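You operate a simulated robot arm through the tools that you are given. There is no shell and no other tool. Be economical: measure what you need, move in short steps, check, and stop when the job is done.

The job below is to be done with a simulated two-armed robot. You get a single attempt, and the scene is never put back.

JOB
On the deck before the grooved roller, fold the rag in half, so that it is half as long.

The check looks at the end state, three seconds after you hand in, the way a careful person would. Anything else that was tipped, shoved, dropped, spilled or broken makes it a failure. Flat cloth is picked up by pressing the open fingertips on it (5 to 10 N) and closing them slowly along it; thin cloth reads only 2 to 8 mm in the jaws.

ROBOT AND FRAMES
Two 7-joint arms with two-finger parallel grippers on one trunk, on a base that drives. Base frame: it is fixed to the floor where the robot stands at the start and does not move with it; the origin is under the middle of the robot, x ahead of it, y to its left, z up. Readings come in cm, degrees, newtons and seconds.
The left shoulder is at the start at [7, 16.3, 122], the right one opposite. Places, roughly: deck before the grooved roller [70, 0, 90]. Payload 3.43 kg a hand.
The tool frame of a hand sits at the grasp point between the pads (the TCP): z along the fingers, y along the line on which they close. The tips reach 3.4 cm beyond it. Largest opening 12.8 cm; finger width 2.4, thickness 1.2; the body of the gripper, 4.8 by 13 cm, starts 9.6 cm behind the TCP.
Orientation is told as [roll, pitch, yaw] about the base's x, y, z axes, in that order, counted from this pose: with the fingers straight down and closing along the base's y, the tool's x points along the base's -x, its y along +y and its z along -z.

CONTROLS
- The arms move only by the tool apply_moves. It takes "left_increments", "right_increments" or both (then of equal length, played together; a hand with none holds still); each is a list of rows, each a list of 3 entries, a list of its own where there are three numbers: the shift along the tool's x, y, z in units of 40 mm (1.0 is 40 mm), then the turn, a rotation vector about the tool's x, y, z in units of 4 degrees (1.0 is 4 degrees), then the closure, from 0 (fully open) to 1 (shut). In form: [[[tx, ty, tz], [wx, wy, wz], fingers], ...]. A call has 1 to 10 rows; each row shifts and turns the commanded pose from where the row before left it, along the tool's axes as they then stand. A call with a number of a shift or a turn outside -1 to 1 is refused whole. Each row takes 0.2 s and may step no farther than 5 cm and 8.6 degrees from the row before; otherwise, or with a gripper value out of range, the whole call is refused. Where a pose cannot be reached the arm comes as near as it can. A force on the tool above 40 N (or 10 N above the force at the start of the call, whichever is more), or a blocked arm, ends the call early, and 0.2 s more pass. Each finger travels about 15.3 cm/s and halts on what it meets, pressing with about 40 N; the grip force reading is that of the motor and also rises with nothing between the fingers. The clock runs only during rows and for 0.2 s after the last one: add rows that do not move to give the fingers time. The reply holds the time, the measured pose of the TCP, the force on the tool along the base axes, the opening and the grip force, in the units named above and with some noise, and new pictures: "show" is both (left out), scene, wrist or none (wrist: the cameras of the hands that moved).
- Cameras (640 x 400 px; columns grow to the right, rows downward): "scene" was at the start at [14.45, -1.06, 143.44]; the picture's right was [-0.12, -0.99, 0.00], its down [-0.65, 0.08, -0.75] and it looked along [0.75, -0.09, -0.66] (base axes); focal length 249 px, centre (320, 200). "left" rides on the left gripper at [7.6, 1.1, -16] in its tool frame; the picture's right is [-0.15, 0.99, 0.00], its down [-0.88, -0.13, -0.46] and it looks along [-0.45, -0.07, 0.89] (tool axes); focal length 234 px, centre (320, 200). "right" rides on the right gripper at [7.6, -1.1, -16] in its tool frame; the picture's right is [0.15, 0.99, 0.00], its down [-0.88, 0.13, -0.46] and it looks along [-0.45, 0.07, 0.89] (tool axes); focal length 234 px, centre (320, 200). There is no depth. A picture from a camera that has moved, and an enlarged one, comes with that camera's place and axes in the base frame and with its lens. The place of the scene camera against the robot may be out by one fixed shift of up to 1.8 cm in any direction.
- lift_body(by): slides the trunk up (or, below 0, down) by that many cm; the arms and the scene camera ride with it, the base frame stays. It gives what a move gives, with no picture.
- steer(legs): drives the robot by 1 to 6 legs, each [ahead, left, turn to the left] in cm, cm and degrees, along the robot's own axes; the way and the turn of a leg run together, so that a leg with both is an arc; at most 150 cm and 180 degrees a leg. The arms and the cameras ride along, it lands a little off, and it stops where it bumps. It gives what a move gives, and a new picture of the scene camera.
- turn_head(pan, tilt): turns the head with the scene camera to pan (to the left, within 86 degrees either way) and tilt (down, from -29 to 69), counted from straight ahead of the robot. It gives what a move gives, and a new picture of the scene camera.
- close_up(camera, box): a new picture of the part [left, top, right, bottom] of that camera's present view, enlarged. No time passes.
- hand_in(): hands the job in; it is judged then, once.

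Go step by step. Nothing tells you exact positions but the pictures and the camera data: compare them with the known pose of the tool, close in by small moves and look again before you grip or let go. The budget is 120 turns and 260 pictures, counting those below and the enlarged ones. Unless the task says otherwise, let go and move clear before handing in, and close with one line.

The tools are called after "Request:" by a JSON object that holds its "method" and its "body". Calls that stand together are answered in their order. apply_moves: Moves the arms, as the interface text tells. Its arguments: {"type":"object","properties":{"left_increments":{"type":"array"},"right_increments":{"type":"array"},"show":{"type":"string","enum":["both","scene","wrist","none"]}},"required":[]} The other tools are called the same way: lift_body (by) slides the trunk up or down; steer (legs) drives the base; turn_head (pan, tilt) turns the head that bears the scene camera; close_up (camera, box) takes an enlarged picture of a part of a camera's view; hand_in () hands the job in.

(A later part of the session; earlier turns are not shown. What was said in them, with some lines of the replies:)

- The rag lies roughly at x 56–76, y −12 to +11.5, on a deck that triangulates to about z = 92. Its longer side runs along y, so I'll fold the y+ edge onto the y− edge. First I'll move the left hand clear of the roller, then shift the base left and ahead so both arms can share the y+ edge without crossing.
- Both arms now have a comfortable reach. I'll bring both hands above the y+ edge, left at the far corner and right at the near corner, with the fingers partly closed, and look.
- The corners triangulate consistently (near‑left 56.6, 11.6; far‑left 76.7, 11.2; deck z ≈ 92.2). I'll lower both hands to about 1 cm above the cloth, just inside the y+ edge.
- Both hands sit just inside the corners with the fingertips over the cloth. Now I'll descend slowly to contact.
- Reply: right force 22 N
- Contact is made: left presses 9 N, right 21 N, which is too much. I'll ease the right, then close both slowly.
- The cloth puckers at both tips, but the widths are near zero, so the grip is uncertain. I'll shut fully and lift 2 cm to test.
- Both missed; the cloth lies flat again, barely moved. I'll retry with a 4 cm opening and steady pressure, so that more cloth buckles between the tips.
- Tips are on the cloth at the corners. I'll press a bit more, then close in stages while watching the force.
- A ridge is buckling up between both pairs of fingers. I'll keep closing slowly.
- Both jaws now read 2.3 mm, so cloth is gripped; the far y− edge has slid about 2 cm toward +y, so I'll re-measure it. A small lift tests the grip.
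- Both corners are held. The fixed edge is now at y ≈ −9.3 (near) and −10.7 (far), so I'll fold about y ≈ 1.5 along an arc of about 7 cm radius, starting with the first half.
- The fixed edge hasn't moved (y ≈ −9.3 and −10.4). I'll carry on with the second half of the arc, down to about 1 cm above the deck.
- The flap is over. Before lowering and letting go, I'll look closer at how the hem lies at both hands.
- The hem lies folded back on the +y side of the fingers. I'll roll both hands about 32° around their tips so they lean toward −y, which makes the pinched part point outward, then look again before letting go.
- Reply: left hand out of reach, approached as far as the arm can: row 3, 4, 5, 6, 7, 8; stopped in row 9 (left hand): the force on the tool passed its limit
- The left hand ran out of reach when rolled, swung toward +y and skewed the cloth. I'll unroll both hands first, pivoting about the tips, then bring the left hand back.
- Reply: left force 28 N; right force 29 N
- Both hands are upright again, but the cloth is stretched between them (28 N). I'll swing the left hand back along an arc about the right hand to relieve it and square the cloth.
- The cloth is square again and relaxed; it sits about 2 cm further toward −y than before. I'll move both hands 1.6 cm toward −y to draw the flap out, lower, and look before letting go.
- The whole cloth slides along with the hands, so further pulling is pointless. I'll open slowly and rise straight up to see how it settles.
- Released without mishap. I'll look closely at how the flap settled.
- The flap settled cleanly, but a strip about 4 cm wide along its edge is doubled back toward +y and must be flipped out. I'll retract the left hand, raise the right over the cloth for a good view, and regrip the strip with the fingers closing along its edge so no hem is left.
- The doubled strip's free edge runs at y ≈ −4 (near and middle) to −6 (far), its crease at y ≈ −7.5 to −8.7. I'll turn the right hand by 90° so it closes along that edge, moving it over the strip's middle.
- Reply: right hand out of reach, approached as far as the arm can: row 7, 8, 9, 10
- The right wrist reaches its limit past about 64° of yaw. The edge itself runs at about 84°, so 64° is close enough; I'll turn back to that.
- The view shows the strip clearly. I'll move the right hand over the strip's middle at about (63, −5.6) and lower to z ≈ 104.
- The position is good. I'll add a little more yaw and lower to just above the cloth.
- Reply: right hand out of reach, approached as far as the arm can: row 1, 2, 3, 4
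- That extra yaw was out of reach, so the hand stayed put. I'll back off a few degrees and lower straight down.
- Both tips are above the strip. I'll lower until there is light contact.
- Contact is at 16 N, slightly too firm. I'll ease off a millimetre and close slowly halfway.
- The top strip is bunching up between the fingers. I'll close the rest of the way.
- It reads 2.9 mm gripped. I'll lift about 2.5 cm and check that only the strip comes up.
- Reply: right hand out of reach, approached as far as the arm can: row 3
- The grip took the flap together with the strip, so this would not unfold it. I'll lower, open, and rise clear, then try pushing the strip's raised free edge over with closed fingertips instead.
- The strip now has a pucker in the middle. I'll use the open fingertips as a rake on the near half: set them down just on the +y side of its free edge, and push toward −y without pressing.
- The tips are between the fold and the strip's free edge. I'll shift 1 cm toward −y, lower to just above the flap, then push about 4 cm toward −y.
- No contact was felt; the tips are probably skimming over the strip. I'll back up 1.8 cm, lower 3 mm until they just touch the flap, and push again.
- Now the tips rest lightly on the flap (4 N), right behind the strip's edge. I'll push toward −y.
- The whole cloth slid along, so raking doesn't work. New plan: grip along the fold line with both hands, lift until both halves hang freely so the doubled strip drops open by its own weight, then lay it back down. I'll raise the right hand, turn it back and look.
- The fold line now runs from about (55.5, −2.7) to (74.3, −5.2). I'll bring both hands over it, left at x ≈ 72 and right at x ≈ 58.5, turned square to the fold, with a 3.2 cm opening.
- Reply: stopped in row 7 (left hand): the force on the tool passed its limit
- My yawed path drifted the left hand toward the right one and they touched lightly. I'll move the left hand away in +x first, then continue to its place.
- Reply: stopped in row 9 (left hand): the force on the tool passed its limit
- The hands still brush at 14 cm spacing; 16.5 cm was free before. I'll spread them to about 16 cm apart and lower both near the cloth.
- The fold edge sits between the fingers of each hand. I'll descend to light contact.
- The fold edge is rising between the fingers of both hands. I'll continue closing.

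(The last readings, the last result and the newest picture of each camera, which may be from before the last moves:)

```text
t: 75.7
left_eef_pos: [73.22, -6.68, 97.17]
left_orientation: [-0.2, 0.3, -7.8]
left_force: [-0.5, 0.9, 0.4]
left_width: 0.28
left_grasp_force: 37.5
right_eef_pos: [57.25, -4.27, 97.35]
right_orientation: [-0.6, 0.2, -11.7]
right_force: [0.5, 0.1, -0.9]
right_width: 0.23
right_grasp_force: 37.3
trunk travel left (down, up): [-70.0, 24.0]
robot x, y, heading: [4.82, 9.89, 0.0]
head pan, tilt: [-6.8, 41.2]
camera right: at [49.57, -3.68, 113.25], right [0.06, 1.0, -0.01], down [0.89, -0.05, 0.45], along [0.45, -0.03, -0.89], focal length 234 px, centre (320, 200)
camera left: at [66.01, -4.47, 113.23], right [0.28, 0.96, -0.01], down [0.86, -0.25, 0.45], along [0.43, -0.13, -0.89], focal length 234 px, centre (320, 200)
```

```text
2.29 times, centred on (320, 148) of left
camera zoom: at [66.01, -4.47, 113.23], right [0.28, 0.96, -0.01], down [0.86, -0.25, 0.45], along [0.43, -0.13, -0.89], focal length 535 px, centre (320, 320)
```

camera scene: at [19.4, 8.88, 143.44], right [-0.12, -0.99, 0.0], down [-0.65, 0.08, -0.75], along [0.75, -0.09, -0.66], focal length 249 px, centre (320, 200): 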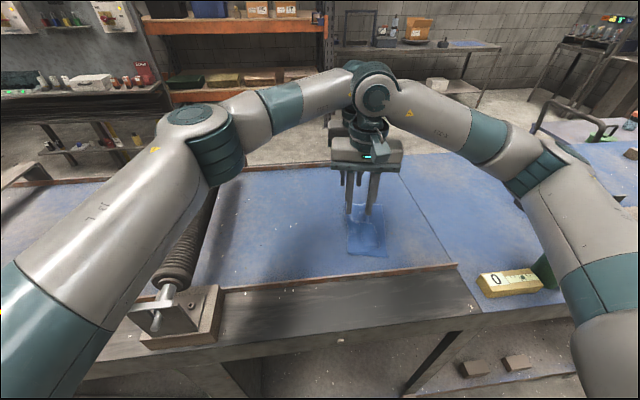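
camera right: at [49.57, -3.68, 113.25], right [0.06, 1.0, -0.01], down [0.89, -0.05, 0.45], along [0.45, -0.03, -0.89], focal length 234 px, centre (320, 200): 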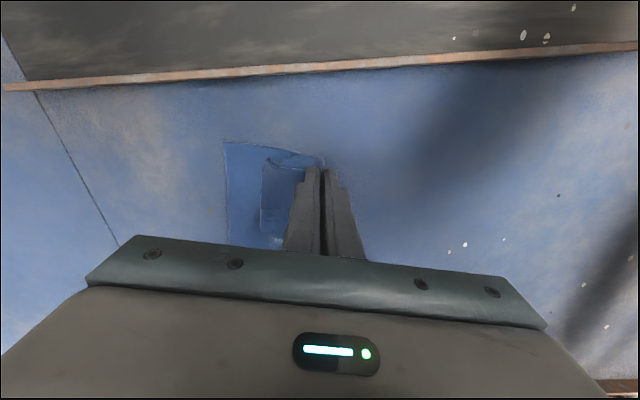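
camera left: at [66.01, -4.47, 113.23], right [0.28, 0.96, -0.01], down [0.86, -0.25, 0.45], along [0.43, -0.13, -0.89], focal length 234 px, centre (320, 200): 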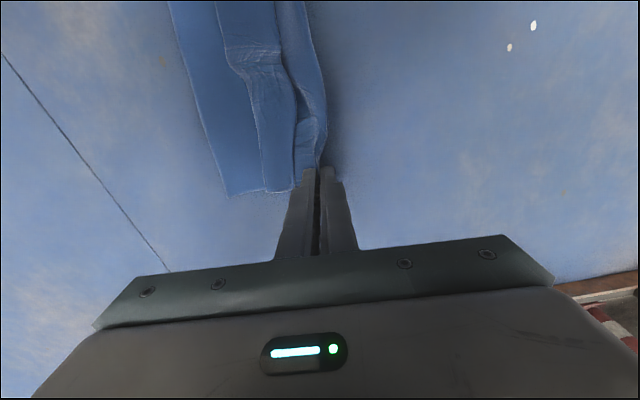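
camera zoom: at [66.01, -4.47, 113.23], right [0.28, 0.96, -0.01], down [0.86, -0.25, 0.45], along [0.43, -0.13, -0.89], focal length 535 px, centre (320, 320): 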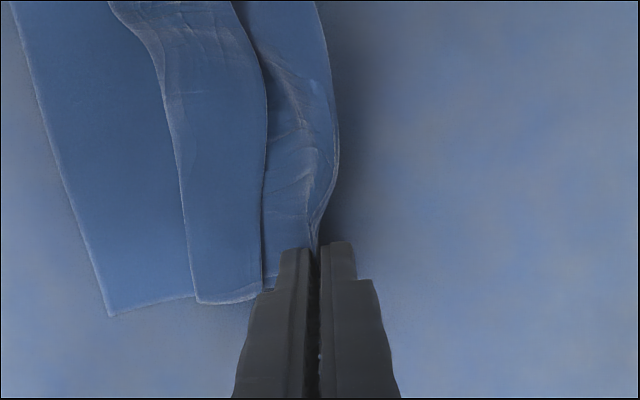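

Both hands hold the fold edge (2.8 and 2.3 mm). I'll lift straight up about 16 cm so both halves hang.

Request:
{"method": "apply_moves", "body": {"left_increments": [[[0, 0, -0.3], [0, 0, 0], 1], [[0, 0, -0.4], [0, 0, 0], 1], [[0, 0, -0.4], [0, 0, 0], 1], [[0, 0, -0.45], [0, 0, 0], 1], [[0, 0, -0.45], [0, 0, 0], 1], [[0, 0, -0.45], [0, 0, 0], 1], [[0, 0, -0.45], [0, 0, 0], 1], [[0, 0, -0.45], [0, 0, 0], 1], [[0, 0, -0.45], [0, 0, 0], 1], [[0, 0, 0], [0, 0, 0], 1]], "right_increments": [[[0, 0, -0.3], [0, 0, 0], 1], [[0, 0, -0.4], [0, 0, 0], 1], [[0, 0, -0.4], [0, 0, 0], 1], [[0, 0, -0.45], [0, 0, 0], 1], [[0, 0, -0.45], [0, 0, 0], 1], [[0, 0, -0.45], [0, 0, 0], 1], [[0, 0, -0.45], [0, 0, 0], 1], [[0, 0, -0.45], [0, 0, 0], 1], [[0, 0, -0.45], [0, 0, 0], 1], [[0, 0, 0], [0, 0, 0], 1]]}}

Request:
{"method": "close_up", "body": {"camera": "scene", "box": [290, 130, 450, 270]}}

```text
t: 77.9
left_eef_pos: [73.45, -6.66, 112.37]
left_orientation: [-0.3, 0.5, -8.0]
left_force: [0.2, -0.2, 0.0]
left_width: 0.25
left_grasp_force: 38.1
right_eef_pos: [57.47, -4.11, 112.28]
right_orientation: [-0.5, 0.3, -11.8]
right_force: [0.2, 0.3, 0.6]
right_width: 0.24
right_grasp_force: 37.0
trunk travel left (down, up): [-70.0, 24.0]
robot x, y, heading: [4.78, 9.69, 0.3]
head pan, tilt: [-6.8, 41.2]
camera scene: at [19.45, 8.83, 143.43], right [-0.12, -0.99, 0.0], down [-0.65, 0.08, -0.75], along [0.75, -0.09, -0.66], focal length 249 px, centre (320, 200)
camera right: at [49.86, -3.54, 128.32], right [0.06, 1.0, -0.01], down [0.89, -0.05, 0.45], along [0.45, -0.03, -0.89], focal length 234 px, centre (320, 200)
camera left: at [66.21, -4.47, 128.48], right [0.28, 0.96, -0.01], down [0.86, -0.25, 0.45], along [0.43, -0.13, -0.89], focal length 234 px, centre (320, 200)
```

scene: 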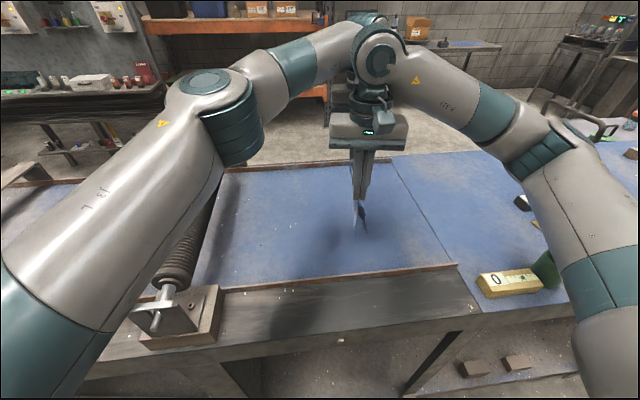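
right: 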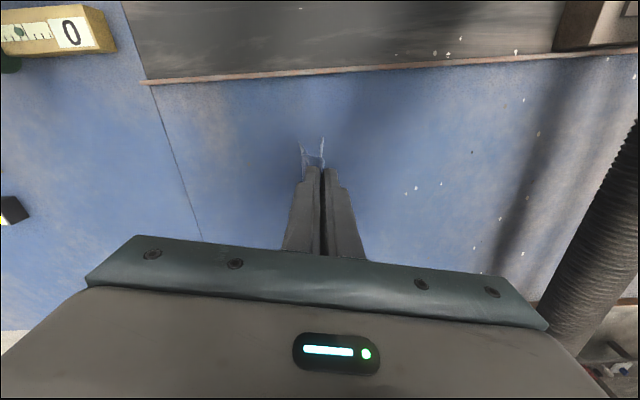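
left: 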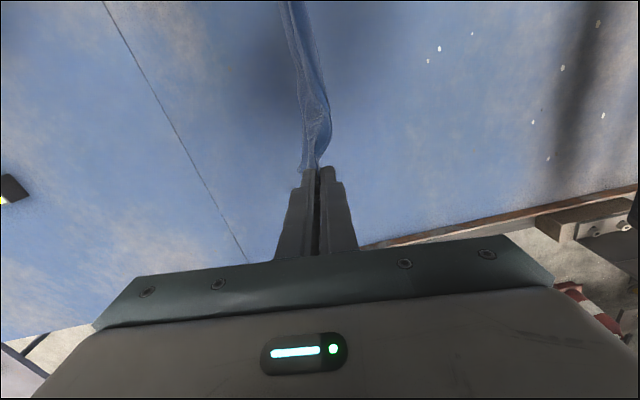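

```text
2.86 times, centred on (370, 200) of scene
camera zoom: at [19.45, 8.83, 143.43], right [-0.12, -0.99, 0.0], down [-0.65, 0.08, -0.75], along [0.75, -0.09, -0.66], focal length 712 px, centre (177, 200)
```

zoom: 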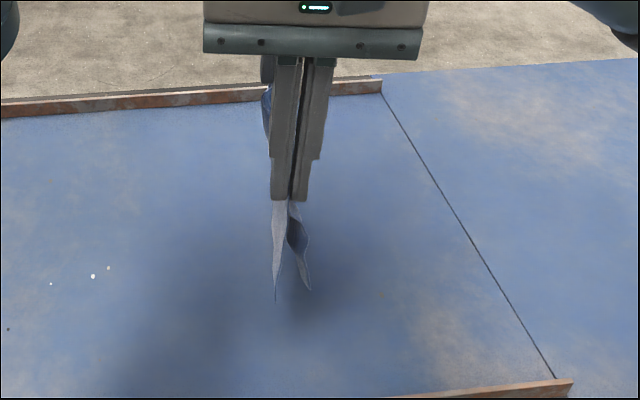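

The cloth now hangs from its middle with both halves dropping free on either side of the jaws, and the doubled strip appears to have opened. I'll check closely before laying it down.

Request:
{"method": "close_up", "body": {"camera": "left", "box": [240, 0, 400, 200]}}

Request:
{"method": "close_up", "body": {"camera": "right", "box": [270, 120, 370, 190]}}

Request:
{"method": "close_up", "body": {"camera": "scene", "box": [335, 140, 395, 240]}}

```text
2.00 times, centred on (320, 100) of left
camera zoom: at [66.21, -4.47, 128.48], right [0.28, 0.96, -0.01], down [0.86, -0.25, 0.45], along [0.43, -0.13, -0.89], focal length 468 px, centre (320, 400)
```

zoom: 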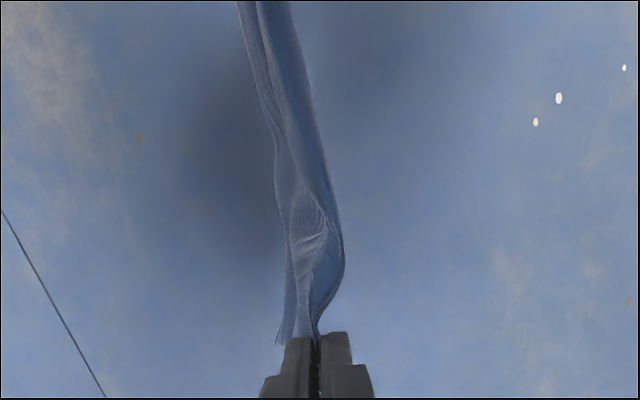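

```text
5.71 times, centred on (320, 155) of right
camera zoom: at [49.86, -3.54, 128.32], right [0.06, 1.0, -0.01], down [0.89, -0.05, 0.45], along [0.45, -0.03, -0.89], focal length 1338 px, centre (320, 457)
```

zoom: 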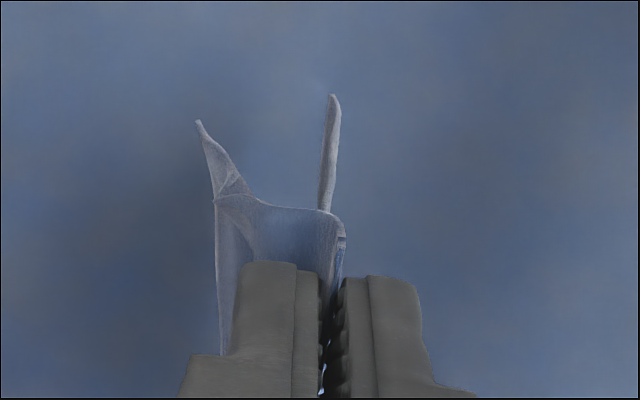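

```text
4.00 times, centred on (365, 190) of scene
camera zoom: at [19.45, 8.83, 143.43], right [-0.12, -0.99, 0.0], down [-0.65, 0.08, -0.75], along [0.75, -0.09, -0.66], focal length 997 px, centre (140, 240)
```

zoom: 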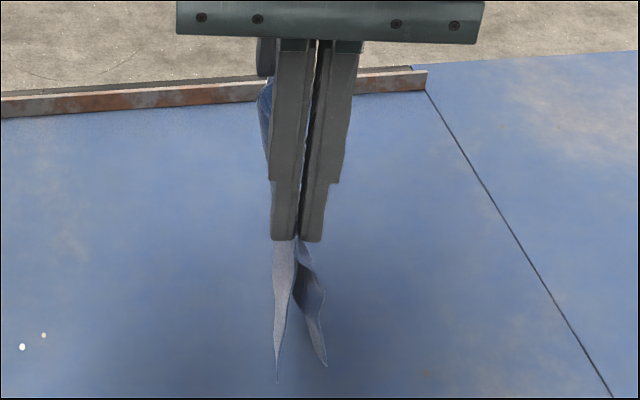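

The halves hang cleanly. I'll lower until the bottom edges just touch the deck.

Request:
{"method": "apply_moves", "body": {"left_increments": [[[0, 0, 0.3], [0, 0, 0], 1], [[0, 0, 0.35], [0, 0, 0], 1], [[0, 0, 0.35], [0, 0, 0], 1], [[0, 0, 0.35], [0, 0, 0], 1], [[0, 0, 0.25], [0, 0, 0], 1], [[0, 0, 0.1], [0, 0, 0], 1], [[0, 0, 0], [0, 0, 0], 1]], "right_increments": [[[0, 0, 0.3], [0, 0, 0], 1], [[0, 0, 0.35], [0, 0, 0], 1], [[0, 0, 0.35], [0, 0, 0], 1], [[0, 0, 0.35], [0, 0, 0], 1], [[0, 0, 0.25], [0, 0, 0], 1], [[0, 0, 0.1], [0, 0, 0], 1], [[0, 0, 0], [0, 0, 0], 1]]}}

Request:
{"method": "close_up", "body": {"camera": "scene", "box": [325, 140, 405, 260]}}

Request:
{"method": "close_up", "body": {"camera": "left", "box": [240, 0, 400, 200]}}

```text
t: 79.5
left_eef_pos: [73.29, -6.62, 105.54]
left_orientation: [-0.2, 0.5, -7.8]
left_force: [0.1, -1.0, 0.2]
left_width: 0.24
left_grasp_force: 36.8
right_eef_pos: [57.31, -4.08, 105.42]
right_orientation: [-0.4, 0.2, -11.8]
right_force: [-0.4, -0.4, 0.3]
right_width: 0.26
right_grasp_force: 37.2
trunk travel left (down, up): [-70.0, 24.0]
robot x, y, heading: [4.82, 9.65, 0.1]
head pan, tilt: [-6.8, 41.2]
camera scene: at [19.4, 8.84, 143.43], right [-0.12, -0.99, 0.0], down [-0.65, 0.08, -0.75], along [0.75, -0.09, -0.66], focal length 249 px, centre (320, 200)
camera right: at [49.81, -3.61, 121.46], right [0.06, 1.0, -0.01], down [0.89, -0.05, 0.45], along [0.45, -0.03, -0.89], focal length 234 px, centre (320, 200)
camera left: at [66.11, -4.4, 121.62], right [0.28, 0.96, -0.01], down [0.86, -0.25, 0.45], along [0.43, -0.13, -0.89], focal length 234 px, centre (320, 200)
```

scene: 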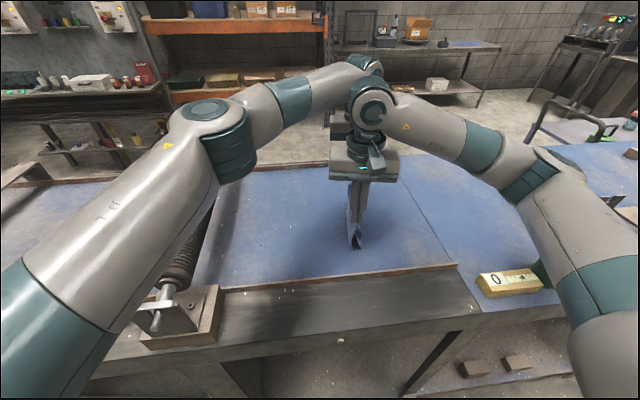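
right: 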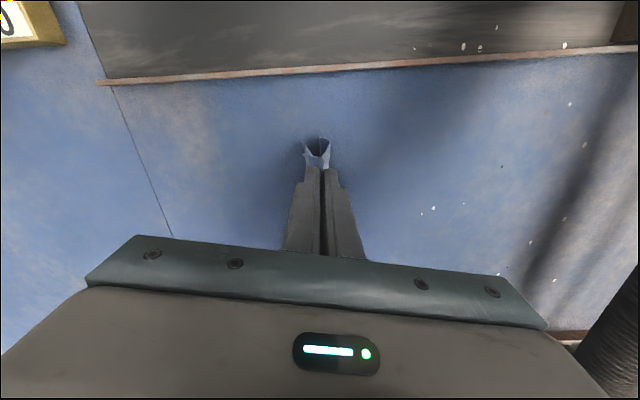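
left: 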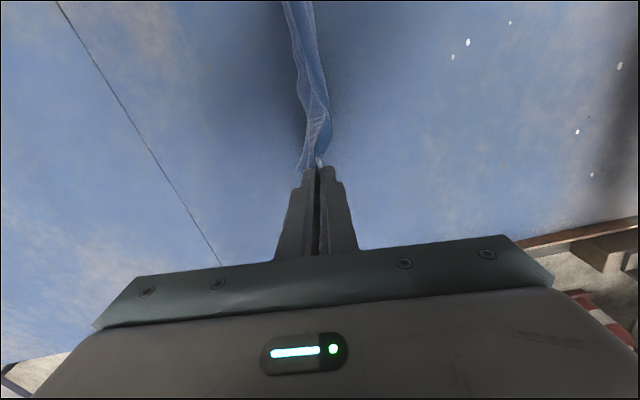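

```text
3.33 times, centred on (365, 200) of scene
camera zoom: at [19.4, 8.84, 143.43], right [-0.12, -0.99, 0.0], down [-0.65, 0.08, -0.75], along [0.75, -0.09, -0.66], focal length 831 px, centre (170, 200)
```

zoom: 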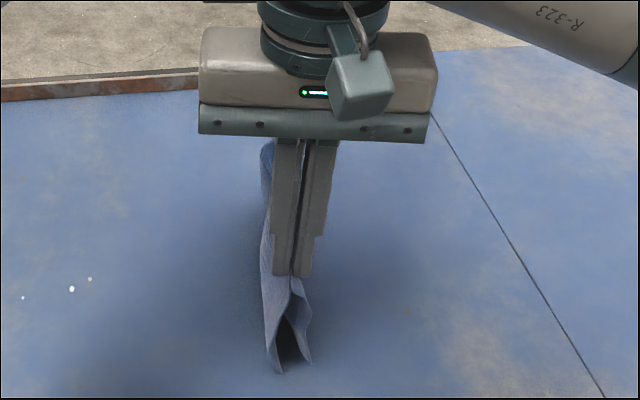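

```text
2.00 times, centred on (320, 100) of left
camera zoom: at [66.11, -4.4, 121.62], right [0.28, 0.96, -0.01], down [0.86, -0.25, 0.45], along [0.43, -0.13, -0.89], focal length 468 px, centre (320, 400)
```

zoom: 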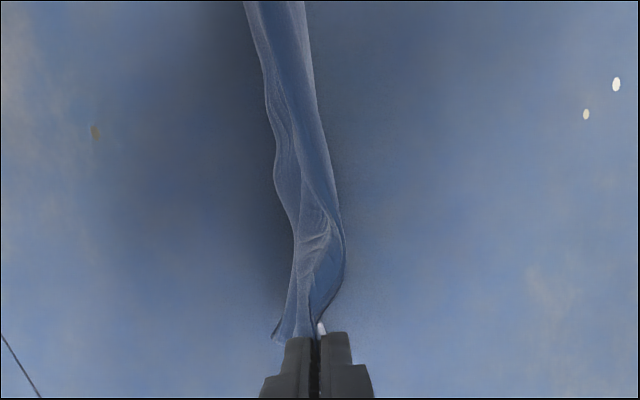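

The edges touch the deck. Now I'll lay it down: lower while drawing both hands toward +y along an arc, so both halves trail flat on the −y side. First part:

Request:
{"method": "apply_moves", "body": {"left_increments": [[[0, 0.19, 0.1], [0, 0, 0], 1], [[0, 0.19, 0.1], [0, 0, 0], 1], [[0, 0.225, 0.11], [0, 0, 0], 1], [[0, 0.225, 0.115], [0, 0, 0], 1], [[0, 0.2, 0.135], [0, 0, 0], 1], [[0, 0.2, 0.14], [0, 0, 0], 1], [[0, 0.16, 0.16], [0, 0, 0], 1], [[0, 0.165, 0.165], [0, 0, 0], 1], [[0, 0.125, 0.175], [0, 0, 0], 1], [[0, 0.125, 0.175], [0, 0, 0], 1]], "right_increments": [[[0, 0.19, 0.1], [0, 0, 0], 1], [[0, 0.19, 0.1], [0, 0, 0], 1], [[0, 0.225, 0.11], [0, 0, 0], 1], [[0, 0.225, 0.115], [0, 0, 0], 1], [[0, 0.2, 0.135], [0, 0, 0], 1], [[0, 0.2, 0.14], [0, 0, 0], 1], [[0, 0.16, 0.16], [0, 0, 0], 1], [[0, 0.165, 0.165], [0, 0, 0], 1], [[0, 0.125, 0.175], [0, 0, 0], 1], [[0, 0.125, 0.175], [0, 0, 0], 1]]}}

Request:
{"method": "close_up", "body": {"camera": "scene", "box": [310, 160, 410, 270]}}

```text
t: 81.7
left_eef_pos: [74.41, 0.49, 100.04]
left_orientation: [-0.4, 0.5, -7.9]
left_force: [0.3, 0.0, 0.5]
left_width: 0.26
left_grasp_force: 37.0
right_eef_pos: [58.84, 3.01, 99.93]
right_orientation: [-0.6, 0.2, -11.7]
right_force: [-0.5, 0.5, -0.6]
right_width: 0.25
right_grasp_force: 37.2
trunk travel left (down, up): [-70.0, 24.0]
robot x, y, heading: [5.21, 10.09, -0.2]
head pan, tilt: [-6.8, 41.2]
camera scene: at [19.43, 8.89, 143.43], right [-0.12, -0.99, 0.0], down [-0.65, 0.08, -0.75], along [0.75, -0.09, -0.66], focal length 249 px, centre (320, 200)
camera right: at [51.23, 3.44, 115.92], right [0.06, 1.0, -0.01], down [0.89, -0.05, 0.45], along [0.45, -0.03, -0.89], focal length 234 px, centre (320, 200)
camera left: at [67.13, 2.77, 116.08], right [0.28, 0.96, -0.01], down [0.86, -0.25, 0.45], along [0.43, -0.13, -0.89], focal length 234 px, centre (320, 200)
```

scene: 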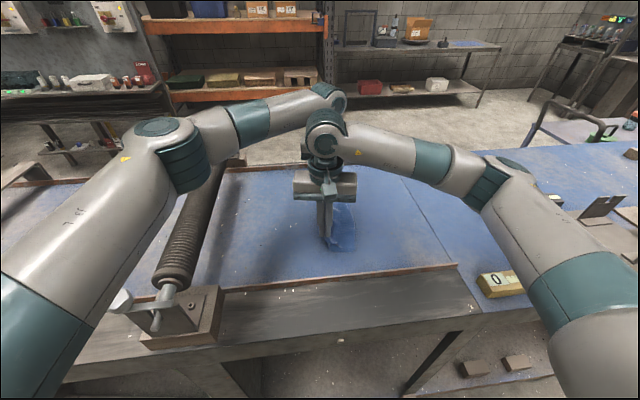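
right: 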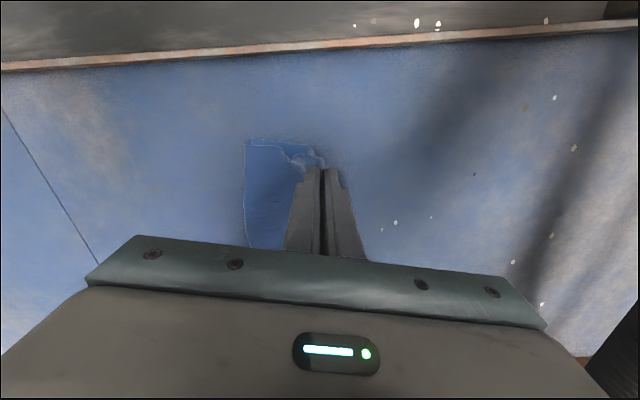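
left: 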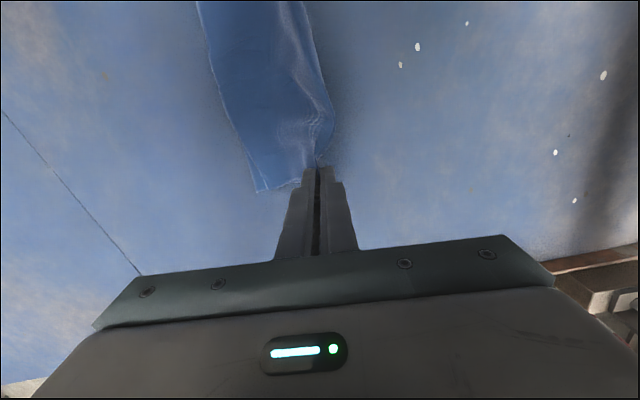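

```text
3.64 times, centred on (360, 215) of scene
camera zoom: at [19.43, 8.89, 143.43], right [-0.12, -0.99, 0.0], down [-0.65, 0.08, -0.75], along [0.75, -0.09, -0.66], focal length 906 px, centre (174, 146)
```

zoom: 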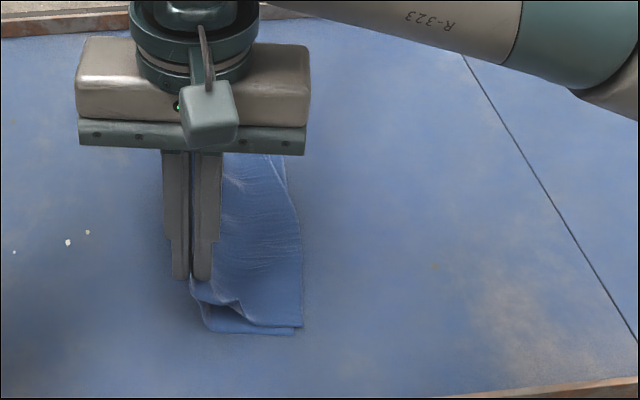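

That works nicely: both layers trail flat with their ends nearly aligned. I'll finish the arc down.

Request:
{"method": "apply_moves", "body": {"left_increments": [[[0, 0.1, 0.175], [0, 0, 0], 1], [[0, 0.1, 0.175], [0, 0, 0], 1], [[0, 0.065, 0.16], [0, 0, 0], 1], [[0, 0.065, 0.16], [0, 0, 0], 1], [[0, 0.04, 0.11], [0, 0, 0], 1], [[0, 0.04, 0.11], [0, 0, 0], 1], [[0, 0.03, 0.04], [0, 0, 0], 1], [[0, 0, 0], [0, 0, 0], 1]], "right_increments": [[[0, 0.1, 0.175], [0, 0, 0], 1], [[0, 0.1, 0.175], [0, 0, 0], 1], [[0, 0.065, 0.16], [0, 0, 0], 1], [[0, 0.065, 0.16], [0, 0, 0], 1], [[0, 0.04, 0.11], [0, 0, 0], 1], [[0, 0.04, 0.11], [0, 0, 0], 1], [[0, 0.03, 0.04], [0, 0, 0], 1], [[0, 0, 0], [0, 0, 0], 1]]}}

Request:
{"method": "close_up", "body": {"camera": "scene", "box": [290, 160, 390, 270]}}

Request:
{"method": "close_up", "body": {"camera": "left", "box": [180, 0, 400, 200]}}

Request:
{"method": "close_up", "body": {"camera": "right", "box": [180, 60, 460, 235]}}

```text
t: 83.5
left_eef_pos: [74.51, 2.2, 96.32]
left_orientation: [-0.2, 0.4, -8.0]
left_force: [-0.1, 0.2, -0.4]
left_width: 0.27
left_grasp_force: 37.1
right_eef_pos: [59.19, 4.66, 96.19]
right_orientation: [-0.4, 0.2, -11.7]
right_force: [-0.3, -0.2, 0.0]
right_width: 0.21
right_grasp_force: 37.3
trunk travel left (down, up): [-70.0, 24.0]
robot x, y, heading: [4.97, 9.74, -0.1]
head pan, tilt: [-6.8, 41.2]
camera scene: at [19.39, 8.83, 143.44], right [-0.12, -0.99, 0.0], down [-0.65, 0.08, -0.75], along [0.75, -0.09, -0.66], focal length 249 px, centre (320, 200)
camera right: at [51.54, 5.16, 112.22], right [0.06, 1.0, -0.01], down [0.89, -0.05, 0.45], along [0.45, -0.03, -0.89], focal length 234 px, centre (320, 200)
camera left: at [67.3, 4.43, 112.44], right [0.28, 0.96, 0.0], down [0.86, -0.25, 0.45], along [0.43, -0.13, -0.89], focal length 234 px, centre (320, 200)
```

scene: 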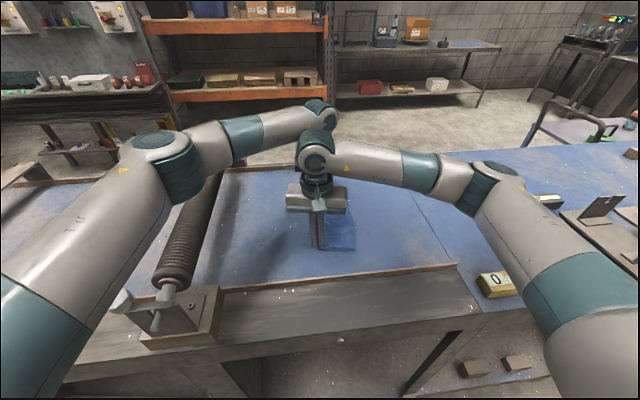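
right: 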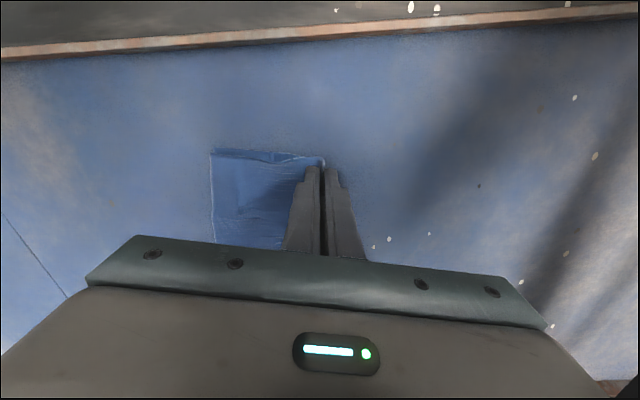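
left: 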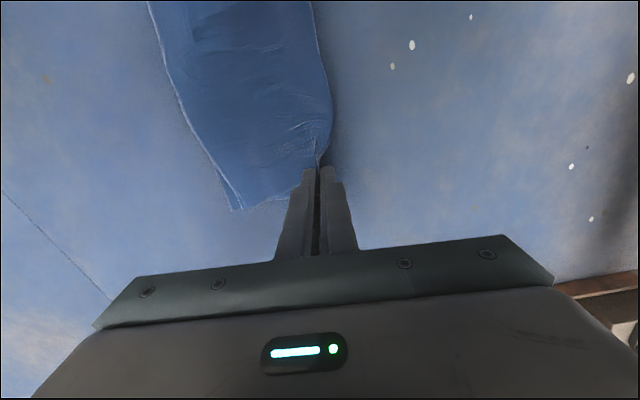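

```text
3.64 times, centred on (340, 215) of scene
camera zoom: at [19.39, 8.83, 143.44], right [-0.12, -0.99, 0.0], down [-0.65, 0.08, -0.75], along [0.75, -0.09, -0.66], focal length 906 px, centre (247, 146)
```

zoom: 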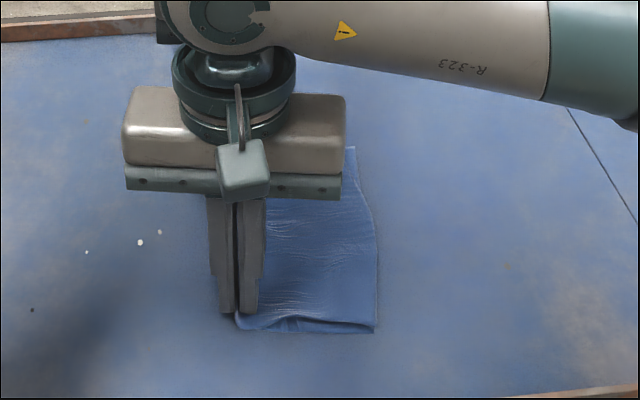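

```text
2.00 times, centred on (290, 100) of left
camera zoom: at [67.3, 4.43, 112.44], right [0.28, 0.96, 0.0], down [0.86, -0.25, 0.45], along [0.43, -0.13, -0.89], focal length 468 px, centre (380, 400)
```

zoom: 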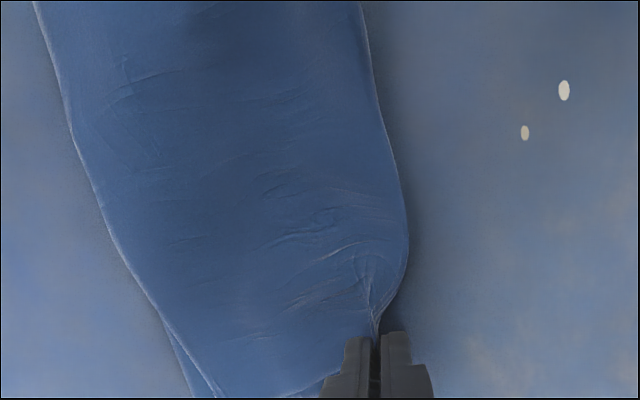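

```text
2.29 times, centred on (320, 148) of right
camera zoom: at [51.54, 5.16, 112.22], right [0.06, 1.0, -0.01], down [0.89, -0.05, 0.45], along [0.45, -0.03, -0.89], focal length 535 px, centre (320, 320)
```

zoom: 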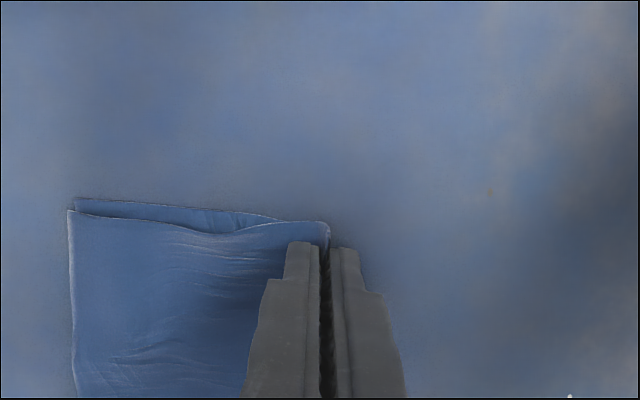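

Both ends are aligned within a few millimetres. I'll spread the hands half a centimetre to smooth it, then open slowly and rise straight up.

Request:
{"method": "apply_moves", "body": {"left_increments": [[[-0.06, 0, 0.02], [0, 0, 0], 1], [[-0.06, 0, 0.03], [0, 0, 0], 1], [[0, 0, 0], [0, 0, 0], 0.96], [[0, 0, 0], [0, 0, 0], 0.92], [[0, 0, 0], [0, 0, 0], 0.88], [[0, 0, 0], [0, 0, 0], 0.84], [[0, 0, -0.1], [0, 0, 0], 0.8], [[0, 0, -0.2], [0, 0, 0], 0.8], [[0, 0, -0.4], [0, 0, 0], 0.8], [[0, 0, -0.6], [0, 0, 0], 0.8]], "right_increments": [[[0.06, 0, 0.02], [0, 0, 0], 1], [[0.06, 0, 0.03], [0, 0, 0], 1], [[0, 0, 0], [0, 0, 0], 0.96], [[0, 0, 0], [0, 0, 0], 0.92], [[0, 0, 0], [0, 0, 0], 0.88], [[0, 0, 0], [0, 0, 0], 0.84], [[0, 0, -0.1], [0, 0, 0], 0.8], [[0, 0, -0.2], [0, 0, 0], 0.8], [[0, 0, -0.4], [0, 0, 0], 0.8], [[0, 0, -0.6], [0, 0, 0], 0.8]], "show": "none"}}

Request:
{"method": "apply_moves", "body": {"left_increments": [[[0, 0, -0.8], [0, 0, 0], 0.8], [[0, 0, -0.8], [0, 0, 0], 0.8], [[0, 0.2, -0.8], [0, 0, 0], 0.8], [[0, 0.8, -0.2], [0, 0, 0], 0.8], [[0, 0.9, 0], [0, 0, 0], 0.8], [[0, 0.9, 0], [0, 0, 0], 0.8], [[0, 0.9, 0], [0, 0, 0], 0.8], [[0, 0, 0], [0, 0, 0], 0.8]], "right_increments": [[[0, 0, -0.8], [0, 0, 0], 0.8], [[0, 0, -0.8], [0, 0, 0], 0.8], [[0, 0, -0.8], [0, 0, 0], 0.8], [[0, -0.5, -0.3], [0, 0, 0], 0.8], [[0.3, -0.8, -0.3], [0, 0, 0], 0.8], [[0.3, -0.8, 0], [0, 0, 0], 0.8], [[0.3, -0.8, 0], [0, 0, 0], 0.8], [[0, 0, 0], [0, 0, 0], 0.8]]}}

Request:
{"method": "close_up", "body": {"camera": "scene", "box": [290, 180, 400, 270]}}

```text
t: 85.7
left_eef_pos: [74.93, 2.31, 101.3]
left_orientation: [-0.3, 0.4, -8.0]
left_force: [0.3, -0.7, 0.1]
left_width: 2.56
left_grasp_force: 0.1
right_eef_pos: [58.53, 4.83, 101.28]
right_orientation: [-0.6, 0.2, -11.6]
right_force: [-0.9, 0.3, -0.3]
right_width: 2.59
right_grasp_force: 0.1
trunk travel left (down, up): [-70.0, 24.0]
robot x, y, heading: [4.73, 10.15, 0.1]
head pan, tilt: [-6.8, 41.2]
```

```text
t: 87.5
left_eef_pos: [76.99, 17.02, 111.58]
left_orientation: [-0.3, 0.4, -8.0]
left_force: [0.2, -0.4, -0.1]
left_width: 2.56
left_grasp_force: 0.1
right_eef_pos: [52.89, -5.65, 113.58]
right_orientation: [-0.5, 0.3, -11.7]
right_force: [-0.3, 0.0, -0.2]
right_width: 2.53
right_grasp_force: 0.0
trunk travel left (down, up): [-70.0, 24.0]
robot x, y, heading: [5.1, 10.13, 0.2]
head pan, tilt: [-6.8, 41.2]
camera scene: at [19.42, 8.8, 143.43], right [-0.12, -0.99, 0.0], down [-0.65, 0.08, -0.75], along [0.75, -0.09, -0.66], focal length 249 px, centre (320, 200)
camera right: at [45.29, -5.21, 129.53], right [0.06, 1.0, -0.01], down [0.89, -0.05, 0.45], along [0.45, -0.03, -0.89], focal length 234 px, centre (320, 200)
camera left: at [69.79, 19.22, 127.57], right [0.28, 0.96, -0.01], down [0.86, -0.25, 0.45], along [0.43, -0.13, -0.89], focal length 234 px, centre (320, 200)
```

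scene: 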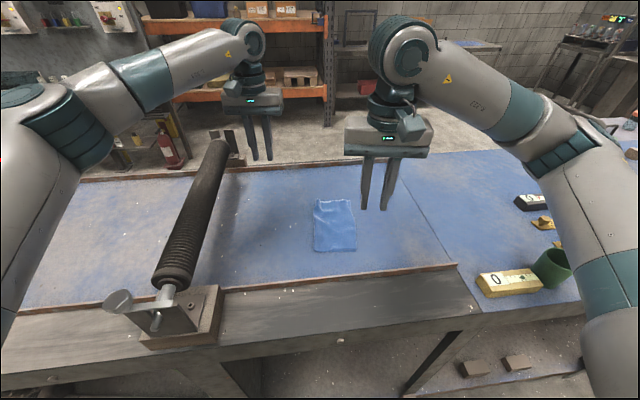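
right: 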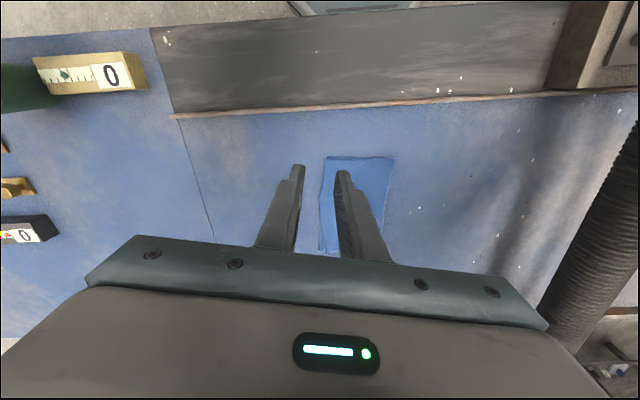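
left: 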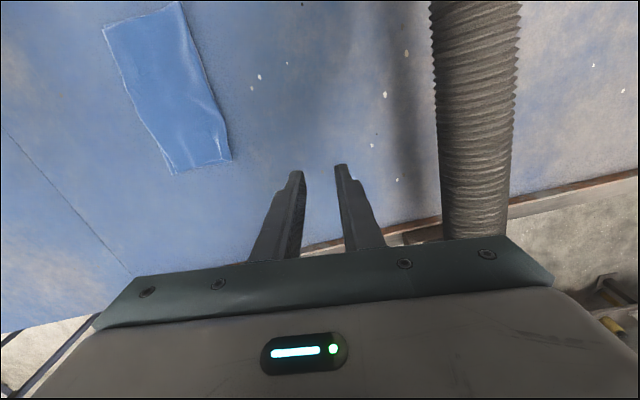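

```text
4.44 times, centred on (345, 225) of scene
camera zoom: at [19.42, 8.8, 143.43], right [-0.12, -0.99, 0.0], down [-0.65, 0.08, -0.75], along [0.75, -0.09, -0.66], focal length 1108 px, centre (209, 89)
```

zoom: 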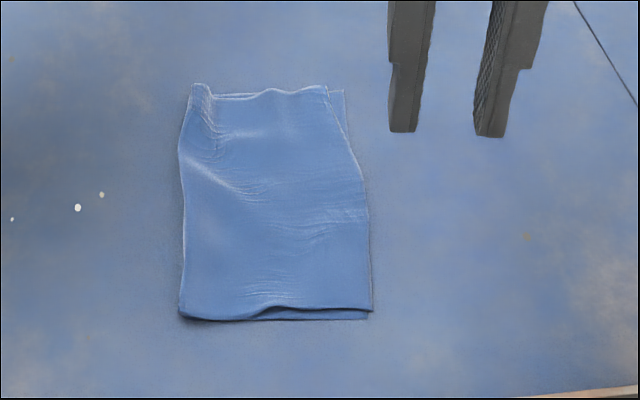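

The rag now lies folded in half with edges nearly flush. I'll take one more close look from the left camera.

Request:
{"method": "close_up", "body": {"camera": "left", "box": [80, 0, 260, 190]}}

Request:
{"method": "close_up", "body": {"camera": "scene", "box": [300, 100, 640, 310]}}

```text
2.11 times, centred on (170, 95) of left
camera zoom: at [69.79, 19.22, 127.57], right [0.28, 0.96, -0.01], down [0.86, -0.25, 0.45], along [0.43, -0.13, -0.89], focal length 493 px, centre (636, 421)
```

zoom: 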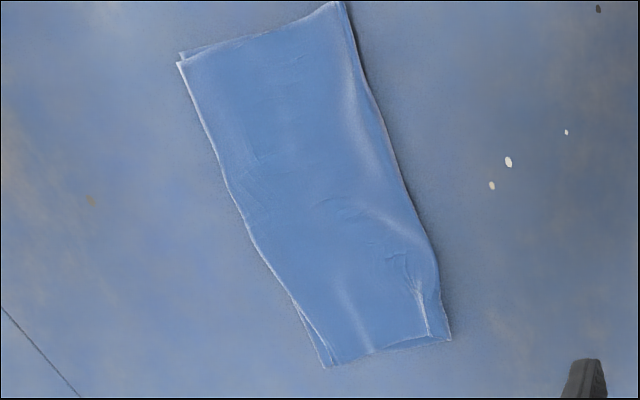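

```text
1.88 times, centred on (470, 205) of scene
camera zoom: at [19.42, 8.8, 143.43], right [-0.12, -0.99, 0.0], down [-0.65, 0.08, -0.75], along [0.75, -0.09, -0.66], focal length 469 px, centre (38, 191)
```

zoom: 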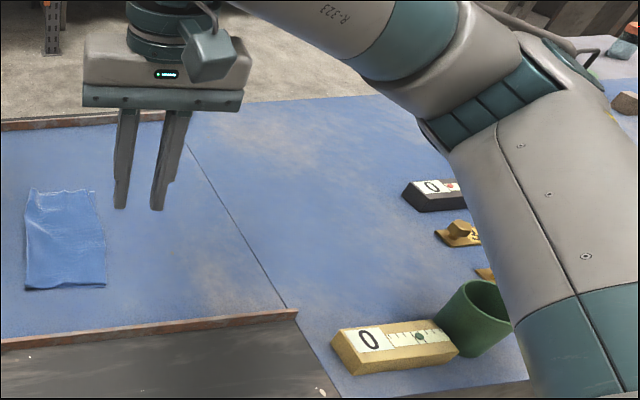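

The rag is folded in half, with its edges lined up to within about 1 cm. Both hands are clear and nothing else on the bench has moved, so I'm handing it in.

Request:
{"method": "hand_in", "body": {}}

```text
The job is handed in.
```

The rag is folded in half along its longer side on the deck before the grooved roller and handed in. The ends line up to within about 1 cm, and the rag sits at a slight angle with a little looseness along the fold.
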